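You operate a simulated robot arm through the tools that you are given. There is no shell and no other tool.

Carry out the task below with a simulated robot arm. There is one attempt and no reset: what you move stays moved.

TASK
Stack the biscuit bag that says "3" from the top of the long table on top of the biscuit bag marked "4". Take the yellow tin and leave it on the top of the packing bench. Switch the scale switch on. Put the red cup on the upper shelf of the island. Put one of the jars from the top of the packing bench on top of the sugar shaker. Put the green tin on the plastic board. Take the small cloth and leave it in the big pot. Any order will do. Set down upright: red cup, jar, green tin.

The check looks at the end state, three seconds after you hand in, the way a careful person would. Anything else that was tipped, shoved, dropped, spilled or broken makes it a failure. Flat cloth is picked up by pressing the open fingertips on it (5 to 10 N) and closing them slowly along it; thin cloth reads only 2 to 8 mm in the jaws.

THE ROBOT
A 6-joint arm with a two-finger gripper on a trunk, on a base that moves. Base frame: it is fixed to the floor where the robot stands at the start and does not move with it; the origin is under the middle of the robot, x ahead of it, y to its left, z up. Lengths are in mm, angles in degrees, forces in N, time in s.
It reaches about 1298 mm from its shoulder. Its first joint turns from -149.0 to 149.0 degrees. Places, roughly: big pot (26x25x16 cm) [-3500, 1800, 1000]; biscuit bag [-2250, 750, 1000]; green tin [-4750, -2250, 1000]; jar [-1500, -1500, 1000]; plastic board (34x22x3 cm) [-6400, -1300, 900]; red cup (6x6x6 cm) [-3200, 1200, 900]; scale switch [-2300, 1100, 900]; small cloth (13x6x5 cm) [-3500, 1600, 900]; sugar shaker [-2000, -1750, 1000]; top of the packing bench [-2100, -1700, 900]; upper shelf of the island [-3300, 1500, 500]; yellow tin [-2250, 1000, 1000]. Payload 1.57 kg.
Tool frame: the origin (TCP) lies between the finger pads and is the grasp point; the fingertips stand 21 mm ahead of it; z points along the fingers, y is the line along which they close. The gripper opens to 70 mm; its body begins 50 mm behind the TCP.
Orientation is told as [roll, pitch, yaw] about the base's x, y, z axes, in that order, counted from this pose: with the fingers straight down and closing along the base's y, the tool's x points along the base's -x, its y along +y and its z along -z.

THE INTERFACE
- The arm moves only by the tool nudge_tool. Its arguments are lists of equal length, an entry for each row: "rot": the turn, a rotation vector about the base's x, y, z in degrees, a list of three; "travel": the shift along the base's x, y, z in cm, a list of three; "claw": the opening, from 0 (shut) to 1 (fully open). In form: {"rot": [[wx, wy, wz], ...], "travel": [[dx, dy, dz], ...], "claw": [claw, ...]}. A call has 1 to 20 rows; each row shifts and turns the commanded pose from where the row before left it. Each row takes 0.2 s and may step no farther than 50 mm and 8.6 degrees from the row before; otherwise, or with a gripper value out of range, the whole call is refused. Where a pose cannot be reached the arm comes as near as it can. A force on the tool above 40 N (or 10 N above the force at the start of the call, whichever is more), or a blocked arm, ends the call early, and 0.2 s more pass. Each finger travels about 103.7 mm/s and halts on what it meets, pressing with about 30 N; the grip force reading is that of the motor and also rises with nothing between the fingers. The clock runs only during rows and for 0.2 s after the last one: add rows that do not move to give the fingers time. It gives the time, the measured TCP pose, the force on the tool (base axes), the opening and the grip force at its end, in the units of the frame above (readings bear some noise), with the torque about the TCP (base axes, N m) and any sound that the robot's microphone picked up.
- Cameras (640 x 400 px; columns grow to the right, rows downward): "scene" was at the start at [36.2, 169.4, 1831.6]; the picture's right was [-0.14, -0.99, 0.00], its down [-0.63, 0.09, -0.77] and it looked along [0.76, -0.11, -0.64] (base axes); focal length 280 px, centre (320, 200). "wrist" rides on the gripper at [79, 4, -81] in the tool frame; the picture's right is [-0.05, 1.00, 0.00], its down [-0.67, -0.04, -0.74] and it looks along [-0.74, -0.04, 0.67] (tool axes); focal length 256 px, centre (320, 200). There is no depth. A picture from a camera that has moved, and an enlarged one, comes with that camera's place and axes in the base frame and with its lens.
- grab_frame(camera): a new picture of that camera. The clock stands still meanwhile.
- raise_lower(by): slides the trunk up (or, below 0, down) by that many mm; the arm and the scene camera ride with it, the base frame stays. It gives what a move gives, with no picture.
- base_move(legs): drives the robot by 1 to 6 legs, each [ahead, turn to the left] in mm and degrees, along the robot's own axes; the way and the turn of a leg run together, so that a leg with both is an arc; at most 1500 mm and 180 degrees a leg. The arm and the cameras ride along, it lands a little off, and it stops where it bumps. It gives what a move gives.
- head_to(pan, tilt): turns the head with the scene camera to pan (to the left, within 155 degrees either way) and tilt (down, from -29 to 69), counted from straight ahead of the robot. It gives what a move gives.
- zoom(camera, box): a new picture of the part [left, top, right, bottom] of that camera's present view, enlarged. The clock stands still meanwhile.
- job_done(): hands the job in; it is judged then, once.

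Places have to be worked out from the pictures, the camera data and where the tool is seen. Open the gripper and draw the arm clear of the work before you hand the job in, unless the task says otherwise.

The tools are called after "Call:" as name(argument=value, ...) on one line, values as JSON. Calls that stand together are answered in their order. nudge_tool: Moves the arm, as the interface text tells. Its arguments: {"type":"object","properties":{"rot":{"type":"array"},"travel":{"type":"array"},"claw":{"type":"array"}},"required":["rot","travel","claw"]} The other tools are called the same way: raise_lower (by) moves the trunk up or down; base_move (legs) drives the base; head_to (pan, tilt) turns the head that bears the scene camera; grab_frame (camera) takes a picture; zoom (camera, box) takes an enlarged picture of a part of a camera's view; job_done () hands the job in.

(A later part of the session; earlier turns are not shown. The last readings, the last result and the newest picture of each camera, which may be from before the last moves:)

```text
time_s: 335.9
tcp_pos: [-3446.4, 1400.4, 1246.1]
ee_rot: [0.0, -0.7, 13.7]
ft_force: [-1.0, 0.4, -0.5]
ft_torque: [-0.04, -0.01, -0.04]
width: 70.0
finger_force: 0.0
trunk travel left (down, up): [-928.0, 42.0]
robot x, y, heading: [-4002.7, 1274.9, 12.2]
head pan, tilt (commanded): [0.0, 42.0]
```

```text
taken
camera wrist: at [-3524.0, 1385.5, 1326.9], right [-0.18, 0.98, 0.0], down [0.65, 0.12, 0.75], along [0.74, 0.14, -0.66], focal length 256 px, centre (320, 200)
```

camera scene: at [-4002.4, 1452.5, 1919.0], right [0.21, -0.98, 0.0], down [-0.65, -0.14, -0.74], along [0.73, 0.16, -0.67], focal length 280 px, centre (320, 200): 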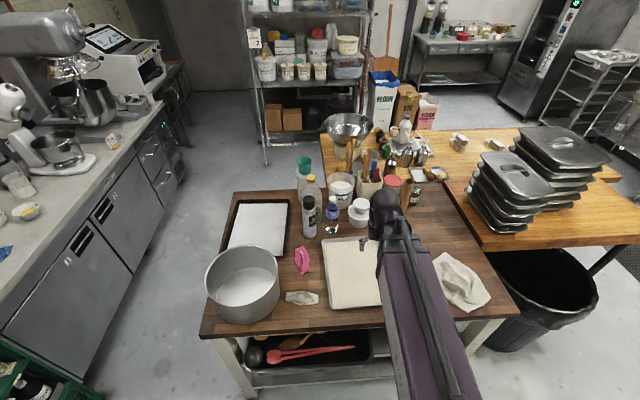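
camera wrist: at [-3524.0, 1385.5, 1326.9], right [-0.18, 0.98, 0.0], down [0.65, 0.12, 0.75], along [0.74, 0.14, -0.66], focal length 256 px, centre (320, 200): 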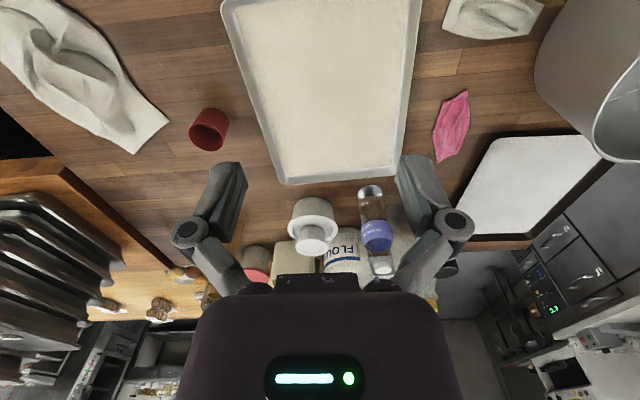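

The small greyish cloth at about (-3461, 1645) matches the given place (the pink one is farther in). I zoom on the cloth, cup and pot.

Call:
zoom(camera="scene", box=[200, 220, 360, 340])

Call:
zoom(camera="wrist", box=[160, 80, 260, 180])

Call:
zoom(camera="wrist", box=[420, 0, 560, 100])

```text
3.33 times, centred on (280, 280) of scene
camera zoom: at [-4002.4, 1452.5, 1919.0], right [0.21, -0.98, 0.0], down [-0.65, -0.14, -0.74], along [0.73, 0.16, -0.67], focal length 935 px, centre (453, -67)
```

zoom: 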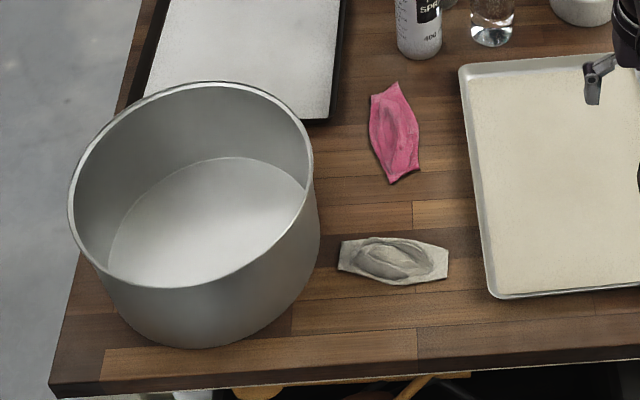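

```text
4.00 times, centred on (210, 130) of wrist
camera zoom: at [-3524.0, 1385.5, 1326.9], right [-0.18, 0.98, 0.0], down [0.65, 0.12, 0.75], along [0.74, 0.14, -0.66], focal length 1024 px, centre (760, 480)
```

zoom: 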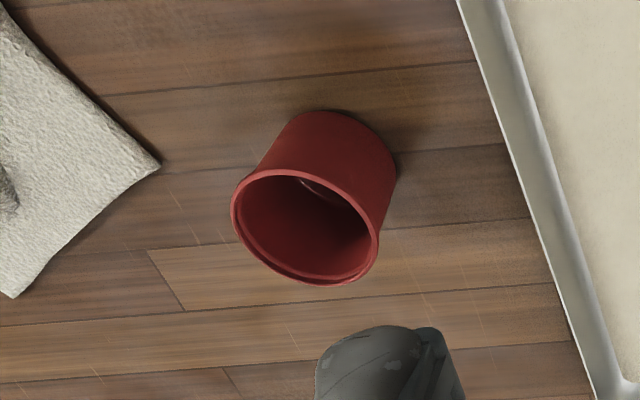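

```text
4.00 times, centred on (490, 50) of wrist
camera zoom: at [-3524.0, 1385.5, 1326.9], right [-0.18, 0.98, 0.0], down [0.65, 0.12, 0.75], along [0.74, 0.14, -0.66], focal length 1024 px, centre (-360, 800)
```

zoom: 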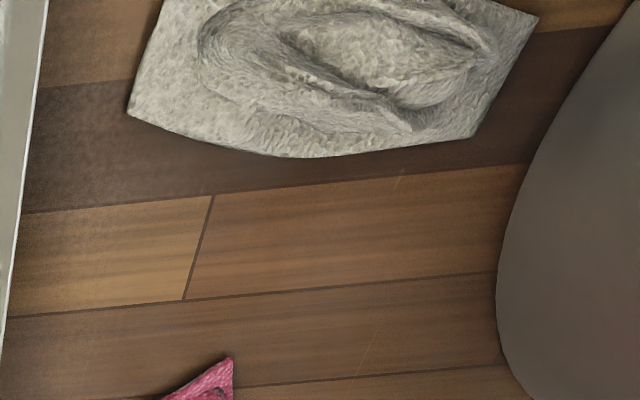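

The white-grey small cloth by the pot is the target. The red cup (about (-3230, 1239)) must go in under the island top, so I need the fingers near-horizontal with room to lower beside the island; I back the base off 260 mm first.

Call:
base_move(legs=[[-260, 0]])

Call:
nudge_tool(rot=[[0, 0, -8.5], [0, 0, -8.5], [0, 0, -8.5], [0, 0, -8.5], [0, 0, -8.5], [0, 0, -8.5], [0, 0, -8.5], [0, 0, -8.5], [0, 0, -8.5], [0, 0, -8.5]], travel=[[1, -1.5, 0], [1, -1.5, 0], [1, -1.5, 0], [1, -1.5, 0], [1, -1.5, 0], [1, -1.5, 0], [1, -1.5, 0], [1, -1.5, 0], [1, -1.5, 0], [1, -1.5, 0]], claw=[1, 1, 1, 1, 1, 1, 1, 1, 1, 1])

Call:
nudge_tool(rot=[[0, 0, -8.5], [0, 0, -8.5], [0, 0, -8.5], [0, 0, -8.5], [0, 0, -8.5], [0, 0, -8.5], [0, 0, -8.5], [0, 0, -8.5], [0, 0, -8.5], [0, 0, -8.5]], travel=[[0, -1, 0], [0, -1, 0], [0, -1, 0], [0, -1, 0], [0, -1, 0], [0, -1, 0], [0, -1, 0], [0, -1, 0], [0, -1, 0], [0, -1, 0]], claw=[1, 1, 1, 1, 1, 1, 1, 1, 1, 1])

```text
time_s: 338.0
tcp_pos: [-3701.0, 1340.9, 1246.8]
ee_rot: [0.1, -0.7, 13.4]
ft_force: [-1.3, 0.1, -0.2]
ft_torque: [0.04, -0.02, 0.01]
width: 70.3
finger_force: 0.1
trunk travel left (down, up): [-928.0, 42.0]
robot x, y, heading: [-4259.1, 1218.2, 12.0]
head pan, tilt (commanded): [0.0, 42.0]
```

```text
time_s: 340.2
tcp_pos: [-3598.2, 1190.0, 1245.7]
ee_rot: [0.0, -0.6, -71.8]
ft_force: [-0.3, 0.1, -0.9]
ft_torque: [0.0, -0.01, -0.02]
width: 70.2
finger_force: 0.0
trunk travel left (down, up): [-928.0, 42.0]
robot x, y, heading: [-4257.8, 1221.4, 11.8]
head pan, tilt (commanded): [0.0, 42.0]
```

```text
time_s: 342.4
tcp_pos: [-3600.1, 1092.4, 1246.5]
ee_rot: [0.0, -0.5, -156.9]
ft_force: [0.0, -0.5, 0.2]
ft_torque: [0.02, -0.01, 0.02]
width: 69.9
finger_force: 0.1
trunk travel left (down, up): [-928.0, 42.0]
robot x, y, heading: [-4260.0, 1218.8, 11.7]
head pan, tilt (commanded): [0.0, 42.0]
```

Now I tilt the fingers up to about 20° below horizontal, pointing along azimuth 20° toward the cup.

Call:
nudge_tool(rot=[[0, 0, -3], [2.74, -7.52, 0], [2.74, -7.52, 0], [2.74, -7.52, 0], [2.74, -7.52, 0], [2.74, -7.52, 0], [2.74, -7.52, 0], [2.74, -7.52, 0], [2.74, -7.52, 0], [2.05, -5.64, 0]], travel=[[0, 0, 0], [1.9, 0.7, 0], [1.9, 0.7, 0], [1.9, 0.7, 0], [1.9, 0.7, 0], [1.9, 0.7, 0], [1.9, 0.7, 0], [1.9, 0.7, 0], [1.9, 0.7, 0], [1.5, 0.5, 0]], claw=[1, 1, 1, 1, 1, 1, 1, 1, 1, 1])

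Call:
raise_lower(by=-220)

Call:
grab_frame(camera="wrist")

```text
time_s: 344.6
tcp_pos: [-3433.4, 1150.6, 1367.9]
ee_rot: [0.8, 69.4, -158.9]
ft_force: [0.6, 0.0, 0.2]
ft_torque: [0.01, 0.0, -0.02]
width: 70.0
finger_force: 0.1
out of reach, approached as far as the arm can: row 3, 4, 5, 6, 7, 8, 9, 10
trunk travel left (down, up): [-928.0, 42.0]
robot x, y, heading: [-4254.1, 1220.5, 11.4]
head pan, tilt (commanded): [0.0, 42.0]
```

```text
time_s: 347.0
tcp_pos: [-3433.6, 1151.7, 1147.2]
ee_rot: [0.8, 69.3, -159.1]
ft_force: [0.2, -0.5, -0.3]
ft_torque: [0.02, -0.05, 0.0]
width: 70.2
finger_force: 0.0
trunk travel left (down, up): [-708.0, 262.0]
robot x, y, heading: [-4258.8, 1224.0, 11.9]
head pan, tilt (commanded): [0.0, 42.0]
```

```text
taken
camera wrist: at [-3476.4, 1132.1, 1249.9], right [0.33, -0.94, -0.04], down [-0.89, -0.29, -0.36], along [0.33, 0.16, -0.93], focal length 256 px, centre (320, 200)
```

wrist: 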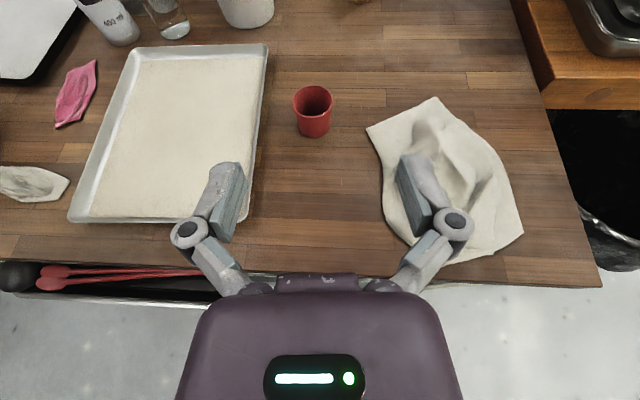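

The view is ideal: the cup is ahead, between the tray and the big cloth, with room for the fingers. I correct 17 mm sideways and lower toward mid-cup height while still behind it.

Call:
nudge_tool(rot=[[0, 0, 0], [0, 0, 0]], travel=[[-0.6, 1.6, 0], [0, 0, 0]], claw=[1, 1])

Call:
raise_lower(by=-170)

Call:
grab_frame(camera="wrist")

```text
time_s: 347.6
tcp_pos: [-3439.9, 1169.8, 1146.1]
ee_rot: [0.9, 69.3, -159.2]
ft_force: [-0.4, 0.1, 0.2]
ft_torque: [0.0, 0.02, 0.0]
width: 69.8
finger_force: 0.2
trunk travel left (down, up): [-708.0, 262.0]
robot x, y, heading: [-4260.0, 1223.7, 11.8]
head pan, tilt (commanded): [0.0, 42.0]
```

```text
time_s: 349.5
tcp_pos: [-3439.7, 1167.7, 976.3]
ee_rot: [0.7, 69.4, -159.1]
ft_force: [0.2, -0.4, 0.0]
ft_torque: [-0.01, 0.01, -0.02]
width: 70.1
finger_force: 0.1
trunk travel left (down, up): [-538.0, 432.0]
robot x, y, heading: [-4258.5, 1218.6, 11.7]
head pan, tilt (commanded): [0.0, 42.0]
```

```text
taken
camera wrist: at [-3482.5, 1148.3, 1080.1], right [0.33, -0.94, -0.04], down [-0.89, -0.29, -0.36], along [0.33, 0.16, -0.93], focal length 256 px, centre (320, 200)
```

wrist: 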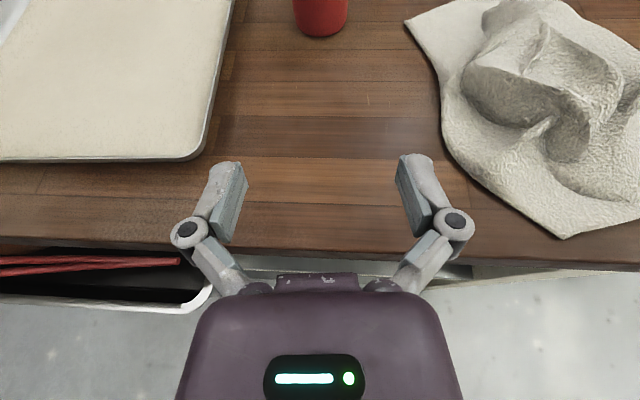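

The island top is at z≈898, and the cup is centred within 2 mm. I lower to z≈930 and advance part way.

Call:
raise_lower(by=-46)

Call:
nudge_tool(rot=[[0, 0, 0], [0, 0, 0], [0, 0, 0], [0, 0, 0], [0, 0, 0]], travel=[[2.63, 0.96, 0], [2.63, 0.96, 0], [2.63, 0.96, 0], [2.63, 0.96, 0], [0, 0, 0]], claw=[1, 1, 1, 1, 1])

Call:
grab_frame(camera="wrist")

```text
time_s: 350.4
tcp_pos: [-3440.2, 1167.5, 931.4]
ee_rot: [0.8, 69.5, -159.1]
ft_force: [1.0, -0.1, 0.5]
ft_torque: [0.0, 0.04, 0.02]
width: 69.8
finger_force: 0.1
trunk travel left (down, up): [-492.0, 478.0]
robot x, y, heading: [-4258.3, 1219.5, 11.8]
head pan, tilt (commanded): [0.0, 42.0]
```

```text
time_s: 351.6
tcp_pos: [-3335.3, 1207.5, 931.3]
ee_rot: [0.8, 69.3, -159.1]
ft_force: [0.2, -0.2, -0.8]
ft_torque: [0.0, 0.0, -0.04]
width: 70.1
finger_force: 0.1
trunk travel left (down, up): [-492.0, 478.0]
robot x, y, heading: [-4261.8, 1221.9, 11.7]
head pan, tilt (commanded): [0.0, 42.0]
```

```text
taken
camera wrist: at [-3378.0, 1187.7, 1034.0], right [0.33, -0.94, -0.04], down [-0.89, -0.29, -0.36], along [0.33, 0.16, -0.93], focal length 256 px, centre (320, 200)
```

wrist: 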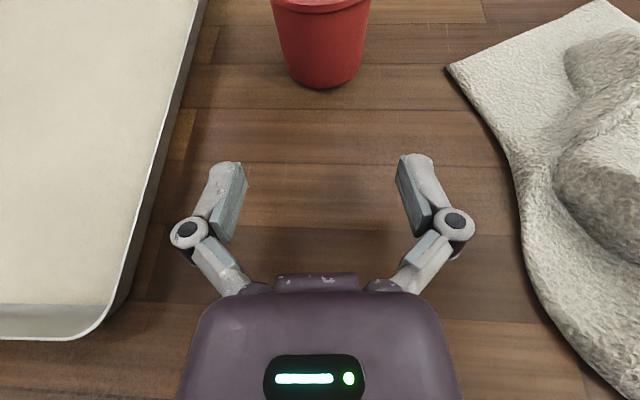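

The cup is about 3.5 mm right of the midline. I correct and advance most of the remaining distance.

Call:
nudge_tool(rot=[[0, 0, 0], [0, 0, 0], [0, 0, 0], [0, 0, 0], [0, 0, 0]], travel=[[0.12, -0.33, 0], [1.88, 0.69, 0], [1.88, 0.69, 0], [1.88, 0.69, 0], [0, 0, 0]], claw=[1, 1, 1, 1, 1])

Call:
grab_frame(camera="wrist")

```text
time_s: 352.8
tcp_pos: [-3275.7, 1224.5, 931.9]
ee_rot: [0.9, 69.3, -159.2]
ft_force: [0.9, 0.2, 0.7]
ft_torque: [0.04, 0.0, 0.02]
width: 70.1
finger_force: 0.0
trunk travel left (down, up): [-492.0, 478.0]
robot x, y, heading: [-4257.5, 1219.7, 11.8]
head pan, tilt (commanded): [0.0, 42.0]
```

```text
taken
camera wrist: at [-3318.4, 1205.1, 1033.9], right [0.33, -0.94, -0.04], down [-0.89, -0.29, -0.36], along [0.33, 0.16, -0.93], focal length 256 px, centre (320, 200)
```

wrist: 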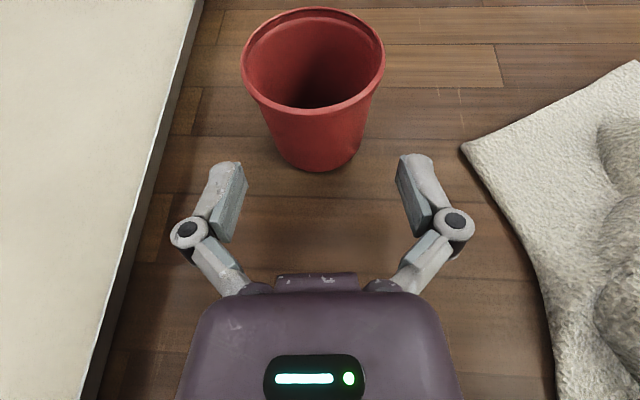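

Aligned within 1 mm. I advance the last 44 mm and close on the cup.

Call:
nudge_tool(rot=[[0, 0, 0], [0, 0, 0], [0, 0, 0], [0, 0, 0]], travel=[[1.38, 0.5, 0], [1.38, 0.5, 0], [1.38, 0.5, 0], [0, 0, 0]], claw=[1, 1, 1, 1])

Call:
nudge_tool(rot=[[0, 0, 0], [0, 0, 0], [0, 0, 0], [0, 0, 0], [0, 0, 0]], travel=[[0, 0, 0], [0, 0, 0], [0, 0, 0], [0, 0, 0], [0, 0, 0]], claw=[0.9, 0.8, 0.7, 0.55, 0.55])

Call:
grab_frame(camera="wrist")

```text
time_s: 353.8
tcp_pos: [-3234.1, 1239.1, 931.5]
ee_rot: [1.0, 69.3, -159.1]
ft_force: [0.1, 0.0, 0.0]
ft_torque: [-0.05, 0.01, 0.0]
width: 70.1
finger_force: 0.0
trunk travel left (down, up): [-492.0, 478.0]
robot x, y, heading: [-4261.2, 1222.7, 11.9]
head pan, tilt (commanded): [0.0, 42.0]
```

```text
time_s: 355.0
tcp_pos: [-3234.4, 1239.4, 930.2]
ee_rot: [0.7, 69.3, -159.1]
ft_force: [0.7, 0.0, 1.2]
ft_torque: [0.0, -0.01, 0.01]
width: 53.9
finger_force: 29.6
trunk travel left (down, up): [-492.0, 478.0]
robot x, y, heading: [-4258.9, 1222.4, 11.7]
head pan, tilt (commanded): [0.0, 42.0]
```

```text
taken
camera wrist: at [-3277.9, 1219.3, 1034.0], right [0.33, -0.94, -0.04], down [-0.89, -0.29, -0.36], along [0.33, 0.16, -0.93], focal length 256 px, centre (320, 200)
```

wrist: 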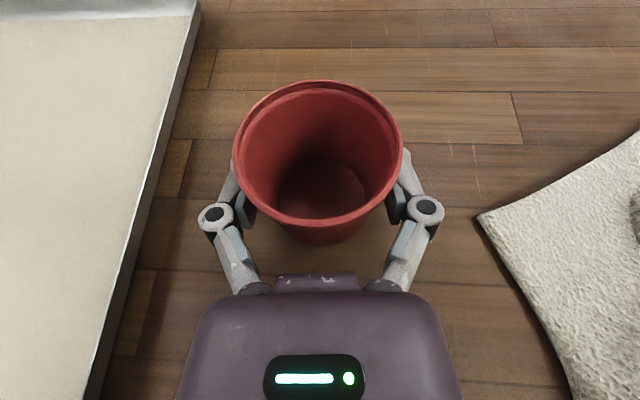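

The cup is gripped (54 mm). I lift it clear and retract out past the island's edge.

Call:
raise_lower(by=110)

Call:
nudge_tool(rot=[[0, 0, 0], [0, 0, 0], [0, 0, 0], [0, 0, 0], [0, 0, 0], [0, 0, 0], [0, 0, 0], [0, 0, 0]], travel=[[-4.2, -1.5, 0], [-4.2, -1.5, 0], [-4.2, -1.5, 0], [-4.2, -1.5, 0], [-4.2, -1.5, 0], [-4.2, -1.5, 0], [-4.2, -1.5, 0], [0, 0, 0]], claw=[0.55, 0.55, 0.55, 0.55, 0.55, 0.55, 0.55, 0.55])

Call:
grab_frame(camera="wrist")

Call:
grab_frame(camera="scene")

```text
time_s: 356.4
tcp_pos: [-3234.1, 1239.4, 1041.3]
ee_rot: [0.8, 69.3, -159.1]
ft_force: [0.9, 0.2, -1.4]
ft_torque: [0.0, 0.0, 0.01]
width: 54.0
finger_force: 30.5
trunk travel left (down, up): [-602.0, 368.0]
robot x, y, heading: [-4257.5, 1220.8, 11.6]
head pan, tilt (commanded): [0.0, 42.0]
```

```text
time_s: 358.2
tcp_pos: [-3530.6, 1133.9, 1041.6]
ee_rot: [0.8, 69.4, -159.2]
ft_force: [0.4, -0.3, -1.2]
ft_torque: [0.01, -0.01, 0.0]
width: 54.2
finger_force: 29.6
trunk travel left (down, up): [-602.0, 368.0]
robot x, y, heading: [-4259.0, 1219.8, 11.7]
head pan, tilt (commanded): [0.0, 42.0]
```

```text
taken
camera wrist: at [-3573.5, 1114.4, 1144.2], right [0.33, -0.94, -0.04], down [-0.89, -0.29, -0.36], along [0.33, 0.16, -0.93], focal length 256 px, centre (320, 200)
```

wrist: 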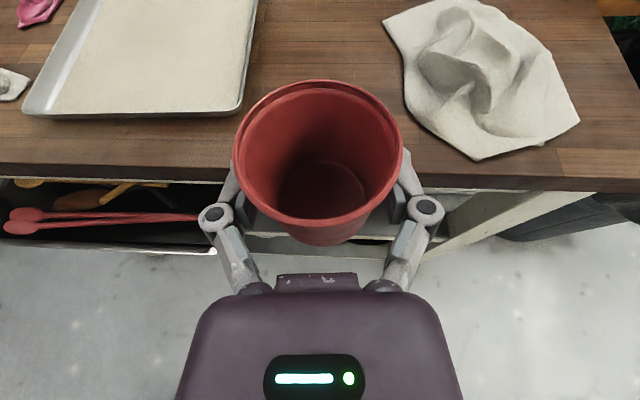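

```text
taken
camera scene: at [-4255.9, 1396.8, 1593.0], right [0.2, -0.98, 0.0], down [-0.65, -0.14, -0.74], along [0.73, 0.15, -0.67], focal length 280 px, centre (320, 200)
```

scene: 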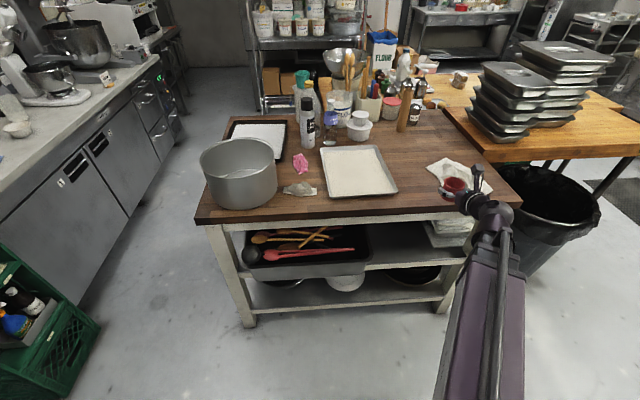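

The cup hangs only ~35 mm clear of the island edge, so I back the base off 120 mm before lowering. The free shelf gap is between the bin's right end and the muffin trays, around (-3347, 1206).

Call:
base_move(legs=[[-120, 0]])

Call:
raise_lower(by=-440)

Call:
head_to(pan=-5, tilt=35)

Call:
grab_frame(camera="scene")

Call:
grab_frame(camera="wrist")

```text
time_s: 359.6
tcp_pos: [-3648.6, 1110.3, 1041.1]
ee_rot: [0.9, 69.4, -159.1]
ft_force: [0.4, 0.2, 0.0]
ft_torque: [0.01, -0.02, -0.01]
width: 54.2
finger_force: 29.8
trunk travel left (down, up): [-602.0, 368.0]
robot x, y, heading: [-4375.1, 1190.7, 12.0]
head pan, tilt (commanded): [0.0, 42.0]
```

```text
refused: -440 is not a number from -400 to 400
```

```text
time_s: 360.2
tcp_pos: [-3648.5, 1110.1, 1042.2]
ee_rot: [0.8, 69.4, -159.1]
ft_force: [-0.4, 1.2, -0.1]
ft_torque: [-0.02, 0.01, -0.04]
width: 54.4
finger_force: 29.5
trunk travel left (down, up): [-602.0, 368.0]
robot x, y, heading: [-4379.2, 1193.7, 11.7]
head pan, tilt (commanded): [-5.0, 35.0]
```

```text
taken
camera scene: at [-4368.1, 1365.6, 1603.4], right [0.12, -0.99, 0.0], down [-0.57, -0.07, -0.82], along [0.81, 0.1, -0.57], focal length 280 px, centre (320, 200)
```

scene: 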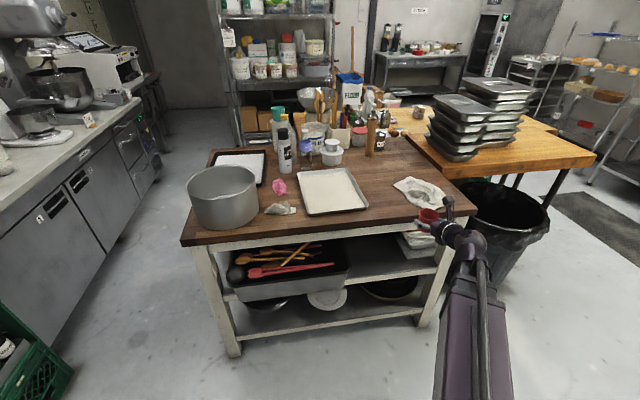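

```text
taken
camera wrist: at [-3691.2, 1090.0, 1144.2], right [0.33, -0.94, -0.04], down [-0.89, -0.29, -0.36], along [0.33, 0.16, -0.93], focal length 256 px, centre (320, 200)
```

wrist: 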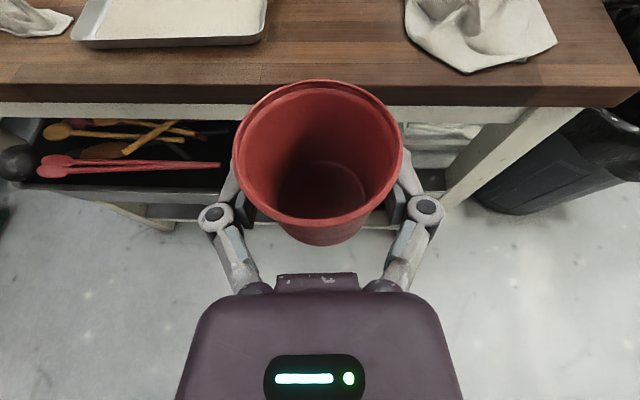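

The lowering must be done in pieces of at most 400 mm. I lower 400 and look into the shelf.

Call:
raise_lower(by=-400)

Call:
grab_frame(camera="scene")

Call:
grab_frame(camera="wrist")

```text
time_s: 364.1
tcp_pos: [-3647.8, 1110.2, 640.7]
ee_rot: [0.8, 69.4, -159.1]
ft_force: [-0.1, 0.1, -0.1]
ft_torque: [0.0, -0.03, 0.0]
width: 54.1
finger_force: 29.8
trunk travel left (down, up): [-202.0, 768.0]
robot x, y, heading: [-4373.1, 1196.4, 11.7]
head pan, tilt (commanded): [-5.0, 35.0]
```

```text
taken
camera scene: at [-4368.0, 1365.6, 1203.5], right [0.12, -0.99, 0.0], down [-0.57, -0.07, -0.82], along [0.81, 0.1, -0.57], focal length 280 px, centre (320, 200)
```

scene: 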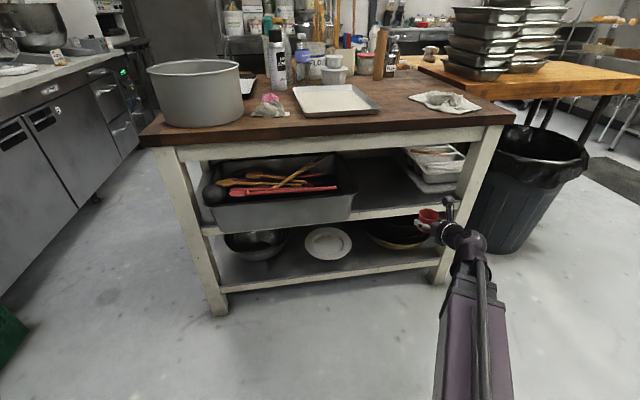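

```text
taken
camera wrist: at [-3691.1, 1090.0, 744.2], right [0.33, -0.94, -0.04], down [-0.89, -0.29, -0.36], along [0.33, 0.16, -0.93], focal length 256 px, centre (320, 200)
```

wrist: 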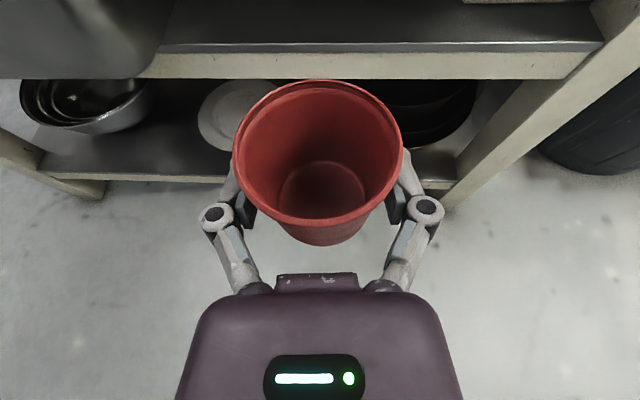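

Call:
zoom(camera="scene", box=[320, 120, 500, 250])

```text
3.08 times, centred on (410, 185) of scene
camera zoom: at [-4368.0, 1365.6, 1203.5], right [0.12, -0.99, 0.0], down [-0.57, -0.07, -0.82], along [0.81, 0.1, -0.57], focal length 863 px, centre (43, 246)
```

zoom: 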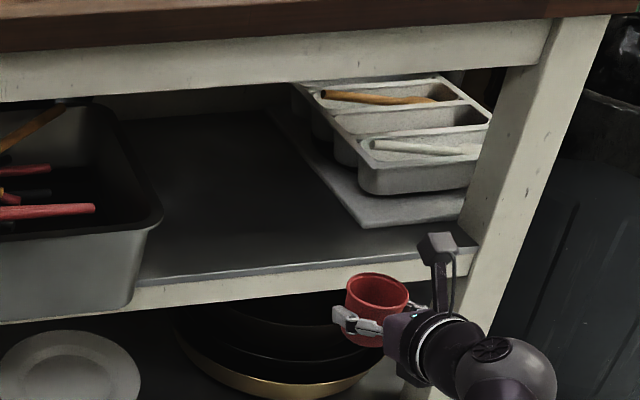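

The shelf surface is at z≈496 and the middle is free between y≈1040 and y≈1330. I lower to 575 and slide the cup in toward (-3260, 1185).

Call:
raise_lower(by=-65)

Call:
nudge_tool(rot=[[0, 0, 0], [0, 0, 0], [0, 0, 0], [0, 0, 0], [0, 0, 0], [0, 0, 0]], travel=[[4.2, 0.8, 0], [4.2, 0.8, 0], [4.2, 0.8, 0], [4.2, 0.8, 0], [4.2, 0.8, 0], [0, 0, 0]], claw=[0.55, 0.55, 0.55, 0.55, 0.55, 0.55])

Call:
grab_frame(camera="wrist")

Call:
grab_frame(camera="scene")

```text
time_s: 365.1
tcp_pos: [-3647.9, 1110.3, 576.6]
ee_rot: [0.9, 69.4, -159.1]
ft_force: [0.4, 1.1, -0.5]
ft_torque: [-0.01, 0.03, -0.01]
width: 54.2
finger_force: 30.8
trunk travel left (down, up): [-137.0, 833.0]
robot x, y, heading: [-4376.1, 1196.9, 11.8]
head pan, tilt (commanded): [-5.0, 35.0]
```

```text
time_s: 366.5
tcp_pos: [-3437.2, 1148.7, 575.8]
ee_rot: [0.9, 69.3, -159.0]
ft_force: [-0.4, 0.0, -0.4]
ft_torque: [0.0, 0.0, 0.04]
width: 54.1
finger_force: 30.1
trunk travel left (down, up): [-137.0, 833.0]
robot x, y, heading: [-4376.6, 1198.4, 11.9]
head pan, tilt (commanded): [-5.0, 35.0]
```

```text
taken
camera wrist: at [-3480.3, 1129.6, 678.9], right [0.33, -0.94, -0.04], down [-0.89, -0.29, -0.36], along [0.33, 0.16, -0.93], focal length 256 px, centre (320, 200)
```

wrist: 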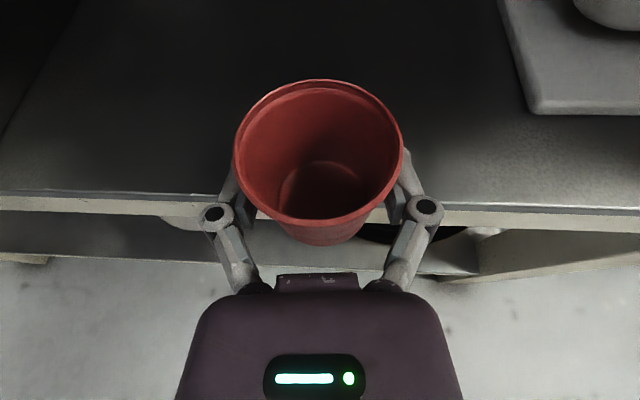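

```text
taken
camera scene: at [-4367.9, 1365.6, 1138.5], right [0.12, -0.99, 0.0], down [-0.57, -0.07, -0.82], along [0.81, 0.1, -0.57], focal length 280 px, centre (320, 200)
```

scene: 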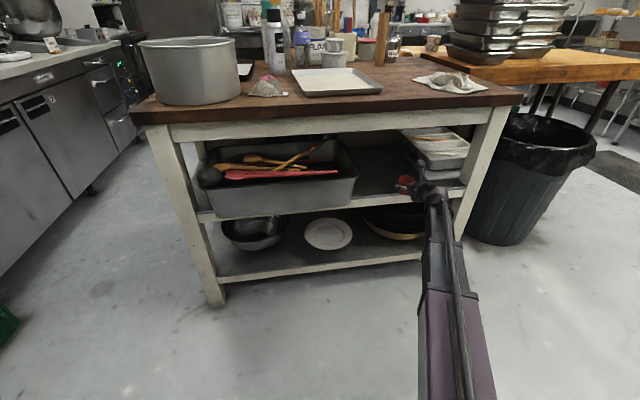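

Re-triangulating with this closer view, the shelf is really at z≈530, so the cup is only ~14 mm above it. I raise 30 mm before going further in.

Call:
raise_lower(by=30)

Call:
nudge_tool(rot=[[0, 0, 0], [0, 0, 0], [0, 0, 0], [0, 0, 0]], travel=[[4, 1.15, 0], [4, 1.15, 0], [4, 1.15, 0], [0, 0, 0]], claw=[0.55, 0.55, 0.55, 0.55])

Call:
grab_frame(camera="wrist")

Call:
zoom(camera="scene", box=[320, 100, 500, 230])

```text
time_s: 367.2
tcp_pos: [-3437.8, 1148.7, 605.2]
ee_rot: [0.8, 69.3, -159.1]
ft_force: [0.1, -0.5, -0.9]
ft_torque: [-0.02, 0.01, 0.0]
width: 54.2
finger_force: 30.2
trunk travel left (down, up): [-167.0, 803.0]
robot x, y, heading: [-4374.9, 1199.3, 11.8]
head pan, tilt (commanded): [-5.0, 35.0]
```

```text
time_s: 368.2
tcp_pos: [-3317.3, 1185.5, 605.2]
ee_rot: [0.9, 69.3, -159.1]
ft_force: [-0.9, 0.0, -0.5]
ft_torque: [-0.07, -0.02, -0.02]
width: 54.5
finger_force: 29.7
trunk travel left (down, up): [-167.0, 803.0]
robot x, y, heading: [-4378.7, 1195.1, 11.8]
head pan, tilt (commanded): [-5.0, 35.0]
```

```text
taken
camera wrist: at [-3359.7, 1165.8, 708.9], right [0.33, -0.94, -0.04], down [-0.89, -0.29, -0.36], along [0.33, 0.16, -0.93], focal length 256 px, centre (320, 200)
```

wrist: 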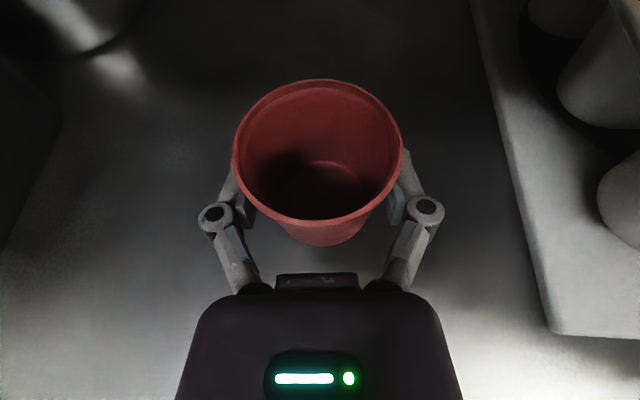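

```text
3.08 times, centred on (410, 165) of scene
camera zoom: at [-4367.8, 1365.6, 1168.5], right [0.12, -0.99, 0.0], down [-0.57, -0.07, -0.82], along [0.81, 0.1, -0.57], focal length 863 px, centre (43, 308)
```

zoom: 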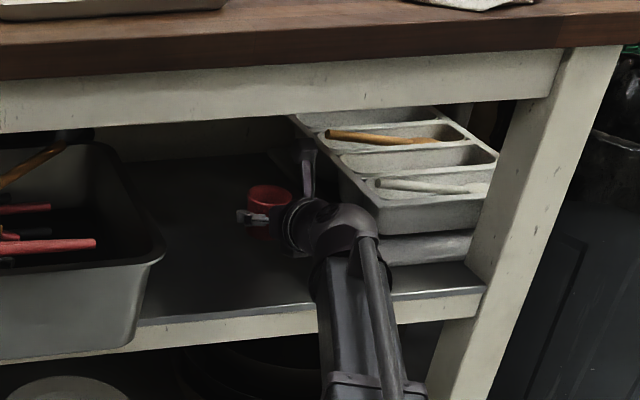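

The cup is inside with clear shelf below. I lower it step by step.

Call:
raise_lower(by=-28)

Call:
grab_frame(camera="wrist")

Call:
raise_lower(by=-5)

```text
time_s: 369.0
tcp_pos: [-3316.5, 1185.2, 577.9]
ee_rot: [0.8, 69.5, -159.1]
ft_force: [0.2, -0.4, -0.2]
ft_torque: [-0.01, 0.03, 0.02]
width: 54.3
finger_force: 29.7
trunk travel left (down, up): [-139.0, 831.0]
robot x, y, heading: [-4376.6, 1193.9, 11.9]
head pan, tilt (commanded): [-5.0, 35.0]
```

```text
taken
camera wrist: at [-3359.9, 1165.6, 680.9], right [0.33, -0.94, -0.04], down [-0.89, -0.29, -0.36], along [0.33, 0.16, -0.93], focal length 256 px, centre (320, 200)
```

wrist: 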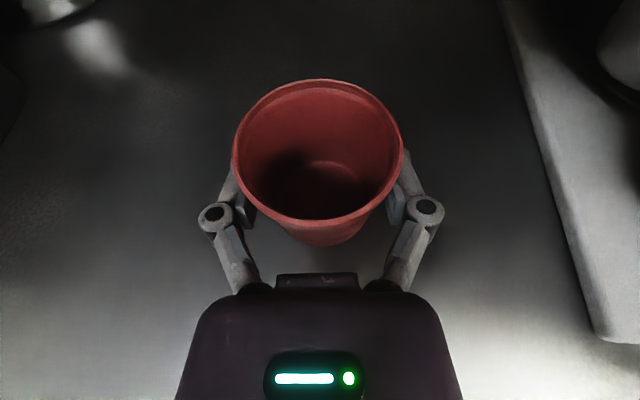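

```text
time_s: 369.5
tcp_pos: [-3317.5, 1185.5, 573.0]
ee_rot: [0.8, 69.3, -159.1]
ft_force: [0.0, 0.5, 0.2]
ft_torque: [-0.01, -0.07, -0.02]
width: 54.2
finger_force: 29.8
trunk travel left (down, up): [-134.0, 836.0]
robot x, y, heading: [-4376.0, 1196.4, 11.9]
head pan, tilt (commanded): [-5.0, 35.0]
```

Call:
raise_lower(by=-4)

Call:
raise_lower(by=-3)

```text
time_s: 370.1
tcp_pos: [-3317.6, 1185.7, 570.0]
ee_rot: [0.9, 69.6, -159.1]
ft_force: [2.6, -0.2, 10.4]
ft_torque: [0.01, -0.01, -0.06]
width: 54.1
finger_force: 30.0
trunk travel left (down, up): [-130.0, 840.0]
robot x, y, heading: [-4376.4, 1196.7, 11.8]
head pan, tilt (commanded): [-5.0, 35.0]
```

```text
time_s: 370.6
tcp_pos: [-3318.4, 1186.0, 567.4]
ee_rot: [0.9, 69.5, -159.2]
ft_force: [4.5, 0.3, 21.7]
ft_torque: [0.09, -0.19, -0.03]
width: 53.8
finger_force: 30.6
trunk travel left (down, up): [-127.0, 843.0]
robot x, y, heading: [-4375.3, 1197.5, 11.7]
head pan, tilt (commanded): [-5.0, 35.0]
```

Contact at about z 571. I relieve the force and open the fingers.

Call:
raise_lower(by=3)

Call:
nudge_tool(rot=[[0, 0, 0], [0, 0, 0], [0, 0, 0], [0, 0, 0], [0, 0, 0]], travel=[[0, 0, 0], [0, 0, 0], [0, 0, 0], [0, 0, 0], [0, 0, 0]], claw=[0.8, 0.85, 0.92, 1, 1])

Call:
grab_frame(camera="wrist")

```text
time_s: 371.1
tcp_pos: [-3317.5, 1184.7, 568.6]
ee_rot: [0.9, 69.2, -158.9]
ft_force: [-0.4, -0.4, 1.6]
ft_torque: [0.01, -0.05, -0.02]
width: 53.8
finger_force: 29.4
trunk travel left (down, up): [-130.0, 840.0]
robot x, y, heading: [-4377.9, 1191.9, 11.8]
head pan, tilt (commanded): [-5.0, 35.0]
```

```text
time_s: 372.3
tcp_pos: [-3317.3, 1185.6, 568.4]
ee_rot: [0.8, 69.3, -159.1]
ft_force: [-0.3, 0.0, 0.4]
ft_torque: [-0.02, 0.0, 0.0]
width: 69.8
finger_force: 0.1
trunk travel left (down, up): [-130.0, 840.0]
robot x, y, heading: [-4373.2, 1198.0, 11.7]
head pan, tilt (commanded): [-5.0, 35.0]
```

```text
taken
camera wrist: at [-3359.9, 1165.6, 672.0], right [0.33, -0.94, -0.04], down [-0.89, -0.29, -0.36], along [0.33, 0.16, -0.93], focal length 256 px, centre (320, 200)
```

wrist: 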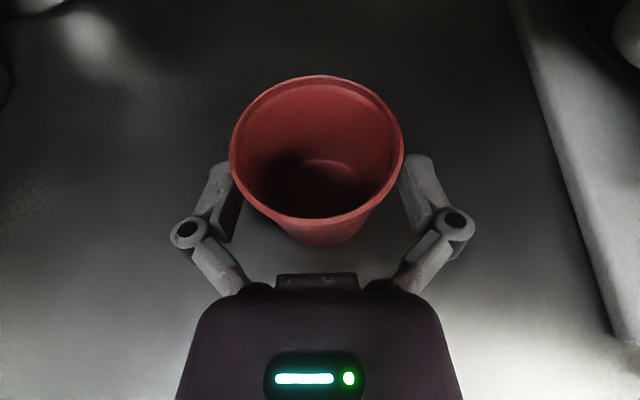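

The cup stands upright on the shelf. I back the fingers out along the approach line.

Call:
nudge_tool(rot=[[0, 0, 0], [0, 0, 0], [0, 0, 0], [0, 0, 0], [0, 0, 0], [0, 0, 0], [0, 0, 0], [0, 0, 0], [0, 0, 0], [0, 0, 0]], travel=[[-0.94, -0.34, 0], [-0.94, -0.34, 0], [-0.94, -0.34, 0], [-1.88, -0.69, 0], [-3.9, -1.2, 0], [-4.2, -1, 0], [-4.2, -1, 0], [-4.2, -1, 0], [-4.2, -1, 0], [-4.2, -1, 0]], claw=[1, 1, 1, 1, 1, 1, 1, 1, 1, 1])

Call:
grab_frame(camera="wrist")

Call:
zoom(camera="scene", box=[320, 100, 500, 230])

```text
time_s: 374.5
tcp_pos: [-3614.0, 1104.8, 569.0]
ee_rot: [0.8, 69.3, -159.0]
ft_force: [0.0, -0.9, 0.5]
ft_torque: [0.03, 0.0, 0.05]
width: 70.2
finger_force: 0.1
trunk travel left (down, up): [-130.0, 840.0]
robot x, y, heading: [-4374.0, 1192.9, 11.6]
head pan, tilt (commanded): [-5.0, 35.0]
```

```text
taken
camera wrist: at [-3656.7, 1085.4, 671.8], right [0.33, -0.94, -0.04], down [-0.89, -0.29, -0.36], along [0.33, 0.16, -0.93], focal length 256 px, centre (320, 200)
```

wrist: 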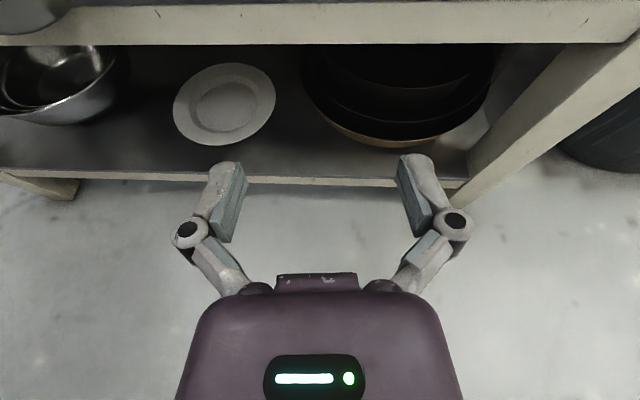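

```text
3.08 times, centred on (410, 165) of scene
camera zoom: at [-4367.7, 1365.7, 1131.5], right [0.12, -0.99, 0.0], down [-0.57, -0.07, -0.82], along [0.81, 0.1, -0.57], focal length 863 px, centre (43, 308)
```

zoom: 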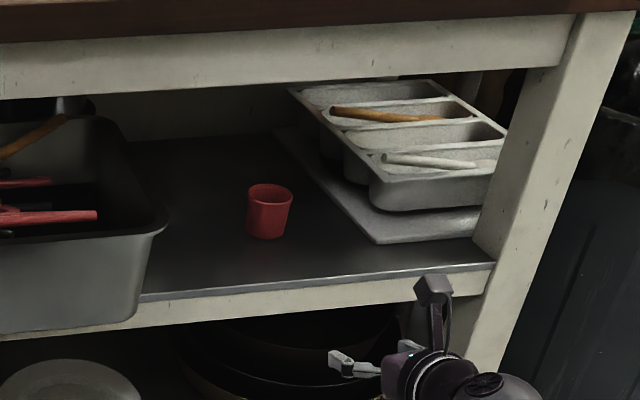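

The red cup stands on the upper shelf. Now the cloth: I raise the trunk back up beside the island and bring the fingers back down.

Call:
raise_lower(by=400)

Call:
raise_lower(by=380)

Call:
nudge_tool(rot=[[-2.74, 7.52, 0], [-2.74, 7.52, 0], [-2.74, 7.52, 0], [-2.74, 7.52, 0], [-2.74, 7.52, 0], [-2.74, 7.52, 0], [-2.74, 7.52, 0], [-2.74, 7.52, 0], [-1.85, 5.07, 0]], travel=[[-0.8, 0, 0], [-0.8, 0, 0], [-0.8, 0, 0], [-0.8, 0, 0], [-0.8, 0, 0], [-0.8, 0, 0], [-0.8, 0, 0], [-0.8, 0, 0], [-0.6, 0, 0]], claw=[1, 1, 1, 1, 1, 1, 1, 1, 1])

```text
time_s: 378.3
tcp_pos: [-3613.5, 1104.4, 969.1]
ee_rot: [0.8, 69.2, -159.1]
ft_force: [-0.4, 0.5, -0.2]
ft_torque: [-0.02, 0.01, 0.01]
width: 70.0
finger_force: 0.0
trunk travel left (down, up): [-530.0, 440.0]
robot x, y, heading: [-4373.9, 1196.2, 11.6]
head pan, tilt (commanded): [-5.0, 35.0]
```

```text
time_s: 382.0
tcp_pos: [-3613.9, 1105.1, 1349.0]
ee_rot: [0.9, 69.3, -159.1]
ft_force: [-0.5, 0.2, -0.4]
ft_torque: [-0.03, 0.0, 0.02]
width: 69.9
finger_force: 0.1
trunk travel left (down, up): [-910.0, 60.0]
robot x, y, heading: [-4375.1, 1198.0, 12.1]
head pan, tilt (commanded): [-5.0, 35.0]
```

```text
time_s: 384.0
tcp_pos: [-3683.0, 1104.6, 1227.1]
ee_rot: [0.1, -0.3, -159.7]
ft_force: [-0.2, -0.1, 0.5]
ft_torque: [0.0, 0.01, 0.0]
width: 70.0
finger_force: 0.0
out of reach, approached as far as the arm can: row 1, 2, 3, 4, 5, 6, 7, 8
trunk travel left (down, up): [-910.0, 60.0]
robot x, y, heading: [-4373.5, 1196.5, 11.8]
head pan, tilt (commanded): [-5.0, 35.0]
```

I rotate the tool round to yaw ≈107° (camera away from the pot, fingers closing across the cloth's short side) while moving over the island.

Call:
nudge_tool(rot=[[0, 0, 8.35], [0, 0, 8.35], [0, 0, 8.35], [0, 0, 8.35], [0, 0, 8.35], [0, 0, 8.35], [0, 0, 8.35], [0, 0, 8.35], [0, 0, 8.35], [0, 0, 8.35], [0, 0, 8.35], [0, 0, 8.35], [0, 0, 8.35], [0, 0, 8.35], [0, 0, 8.35], [0, 0, 8.35]], travel=[[0.65, 1.4, 0], [0.65, 1.4, 0], [0.65, 1.4, 0], [0.65, 1.4, 0], [0.65, 1.4, 0], [0.65, 1.4, 0], [0.65, 1.4, 0], [0.65, 1.4, 0], [0.65, 1.4, 0], [0.65, 1.4, 0], [0.65, 1.4, 0], [0.65, 1.4, 0], [0.65, 1.4, 0], [0.65, 1.4, 0], [0.65, 1.4, 0], [0.65, 1.4, 0]], claw=[1, 1, 1, 1, 1, 1, 1, 1, 1, 1, 1, 1, 1, 1, 1, 1])

Call:
nudge_tool(rot=[[0, 0, 8.3], [0, 0, 8.3], [0, 0, 8.3], [0, 0, 8.3], [0, 0, 8.3], [0, 0, 8.3], [0, 0, 8.3], [0, 0, 8.3], [0, 0, 8.3], [0, 0, 8.3], [0, 0, 8.3], [0, 0, 8.3], [0, 0, 8.3], [0, 0, 8.3], [0, 0, 8.3], [0, 0, 8.3]], travel=[[0.65, 1.4, 0], [0.65, 1.4, 0], [0.65, 1.4, 0], [0.65, 1.4, 0], [0.65, 1.4, 0], [0.65, 1.4, 0], [0.65, 1.4, 0], [0.65, 1.4, 0], [0.65, 1.4, 0], [0.65, 1.4, 0], [0.65, 1.4, 0], [0.65, 1.4, 0], [0.65, 1.4, 0], [0.65, 1.4, 0], [0.65, 1.4, 0], [0.65, 1.4, 0]], claw=[1, 1, 1, 1, 1, 1, 1, 1, 1, 1, 1, 1, 1, 1, 1, 1])

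Call:
grab_frame(camera="wrist")

Call:
head_to(pan=10, tilt=42)

Call:
grab_frame(camera="scene")

```text
time_s: 387.4
tcp_pos: [-3580.5, 1331.0, 1229.0]
ee_rot: [0.0, -0.1, -26.0]
ft_force: [-0.3, 0.1, 0.4]
ft_torque: [0.0, 0.0, 0.0]
width: 69.8
finger_force: 0.1
trunk travel left (down, up): [-910.0, 60.0]
robot x, y, heading: [-4377.5, 1198.0, 11.8]
head pan, tilt (commanded): [-5.0, 35.0]
```

```text
time_s: 390.8
tcp_pos: [-3475.3, 1554.3, 1228.5]
ee_rot: [0.0, -0.1, 106.9]
ft_force: [0.1, 0.3, 0.2]
ft_torque: [-0.02, 0.02, 0.0]
width: 70.0
finger_force: 0.0
out of reach, approached as far as the arm can: row 6
trunk travel left (down, up): [-910.0, 60.0]
robot x, y, heading: [-4379.1, 1195.6, 12.0]
head pan, tilt (commanded): [-5.0, 35.0]
```

```text
taken
camera wrist: at [-3455.3, 1476.7, 1309.4], right [-0.97, -0.24, 0.0], down [-0.16, 0.65, 0.75], along [-0.18, 0.72, -0.67], focal length 256 px, centre (320, 200)
```

wrist: 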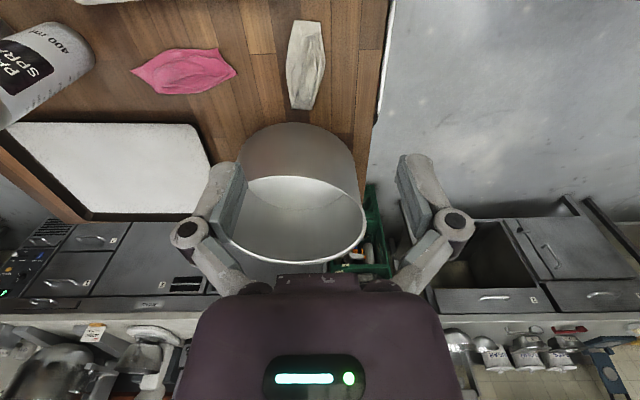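

```text
time_s: 391.6
tcp_pos: [-3475.7, 1554.4, 1228.5]
ee_rot: [0.0, -0.1, 106.7]
ft_force: [0.6, -0.1, 0.1]
ft_torque: [-0.01, 0.0, -0.01]
width: 70.1
finger_force: 0.1
trunk travel left (down, up): [-910.0, 60.0]
robot x, y, heading: [-4375.2, 1195.7, 11.9]
head pan, tilt (commanded): [10.0, 42.0]
```

```text
taken
camera scene: at [-4377.6, 1386.3, 1901.0], right [0.37, -0.93, 0.0], down [-0.62, -0.25, -0.74], along [0.69, 0.28, -0.67], focal length 280 px, centre (320, 200)
```

scene: 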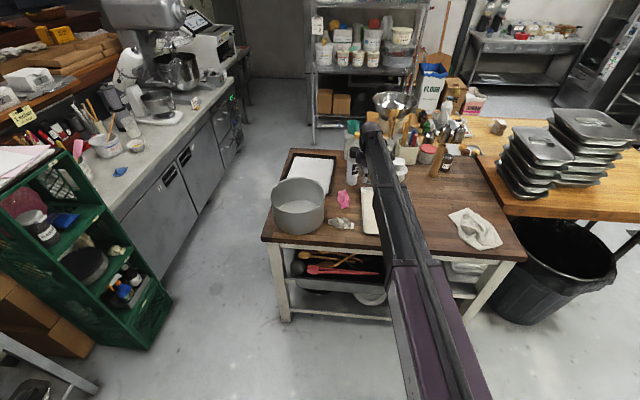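

The wrist camera sees the small cloth (about 130×58 mm, centre (-3469, 1636)), lying between the tray and the pot. I move over it, align across its short side, and lower for a closer look.

Call:
nudge_tool(rot=[[0, 0, -3.5], [0, 0, -3.5], [0, 0, 0]], travel=[[0.5, 3.5, 0], [0.5, 3.5, 0], [0, 0, 0]], claw=[1, 1, 1])

Call:
raise_lower(by=-180)

Call:
grab_frame(camera="wrist")

Call:
zoom(camera="wrist", box=[220, 0, 420, 160])

```text
time_s: 392.4
tcp_pos: [-3465.7, 1622.3, 1228.3]
ee_rot: [0.0, -0.1, 99.8]
ft_force: [0.1, 0.2, 0.3]
ft_torque: [-0.02, 0.0, -0.03]
width: 69.9
finger_force: 0.0
trunk travel left (down, up): [-910.0, 60.0]
robot x, y, heading: [-4375.6, 1197.0, 11.8]
head pan, tilt (commanded): [10.0, 42.0]
```

```text
time_s: 394.4
tcp_pos: [-3465.9, 1623.4, 1048.3]
ee_rot: [0.0, 0.0, 99.7]
ft_force: [0.0, -0.5, 0.2]
ft_torque: [-0.02, 0.0, 0.01]
width: 70.1
finger_force: 0.2
trunk travel left (down, up): [-730.0, 240.0]
robot x, y, heading: [-4376.4, 1199.7, 11.9]
head pan, tilt (commanded): [10.0, 42.0]
```

```text
taken
camera wrist: at [-3455.3, 1543.7, 1129.7], right [-0.99, -0.12, 0.0], down [-0.08, 0.66, 0.75], along [-0.09, 0.74, -0.67], focal length 256 px, centre (320, 200)
```

wrist: 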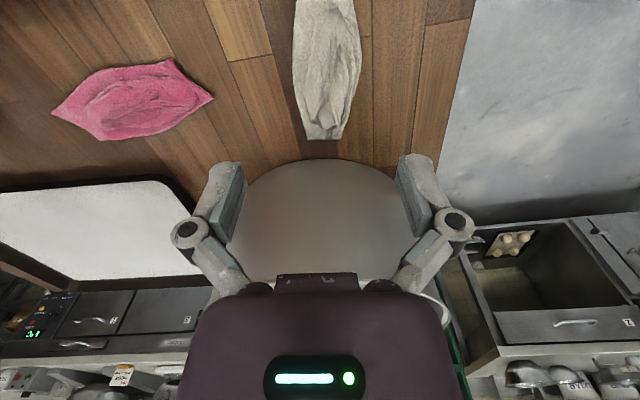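

```text
2.50 times, centred on (320, 80) of wrist
camera zoom: at [-3455.3, 1543.7, 1129.7], right [-0.99, -0.12, 0.0], down [-0.08, 0.66, 0.75], along [-0.09, 0.74, -0.67], focal length 640 px, centre (320, 500)
```

zoom: 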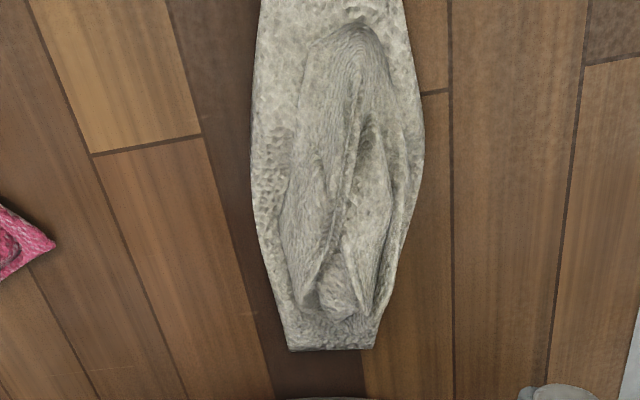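

The cloth's raised fold runs along its length and lines up with the tool. I shift 5 mm to centre it, set the fingers to about 42 mm, and lower near the surface.

Call:
nudge_tool(rot=[[0, 0, 0], [0, 0, 0], [0, 0, 0]], travel=[[-0.54, -0.07, 0], [0, 0, 0], [0, 0, 0]], claw=[0.8, 0.66, 0.66])

Call:
raise_lower(by=-95)

Call:
grab_frame(camera="wrist")

```text
time_s: 395.2
tcp_pos: [-3470.1, 1621.1, 1048.0]
ee_rot: [0.0, -0.1, 99.8]
ft_force: [0.2, 0.0, -1.3]
ft_torque: [-0.03, 0.02, -0.02]
width: 46.3
finger_force: 0.1
trunk travel left (down, up): [-730.0, 240.0]
robot x, y, heading: [-4378.9, 1198.4, 11.8]
head pan, tilt (commanded): [10.0, 42.0]
```

```text
time_s: 396.4
tcp_pos: [-3470.7, 1622.2, 953.4]
ee_rot: [0.0, -0.1, 99.7]
ft_force: [-0.3, -0.9, 0.8]
ft_torque: [0.02, 0.02, 0.01]
width: 46.3
finger_force: 0.1
trunk travel left (down, up): [-635.0, 335.0]
robot x, y, heading: [-4374.0, 1195.3, 11.8]
head pan, tilt (commanded): [10.0, 42.0]
```

```text
taken
camera wrist: at [-3460.6, 1543.0, 1034.7], right [-0.99, -0.12, 0.0], down [-0.08, 0.66, 0.75], along [-0.09, 0.74, -0.67], focal length 256 px, centre (320, 200)
```

wrist: 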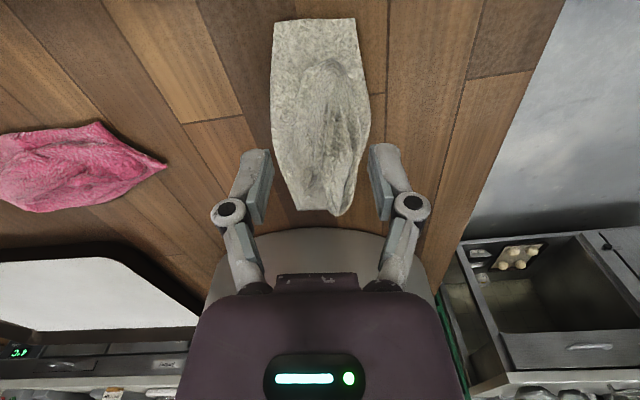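

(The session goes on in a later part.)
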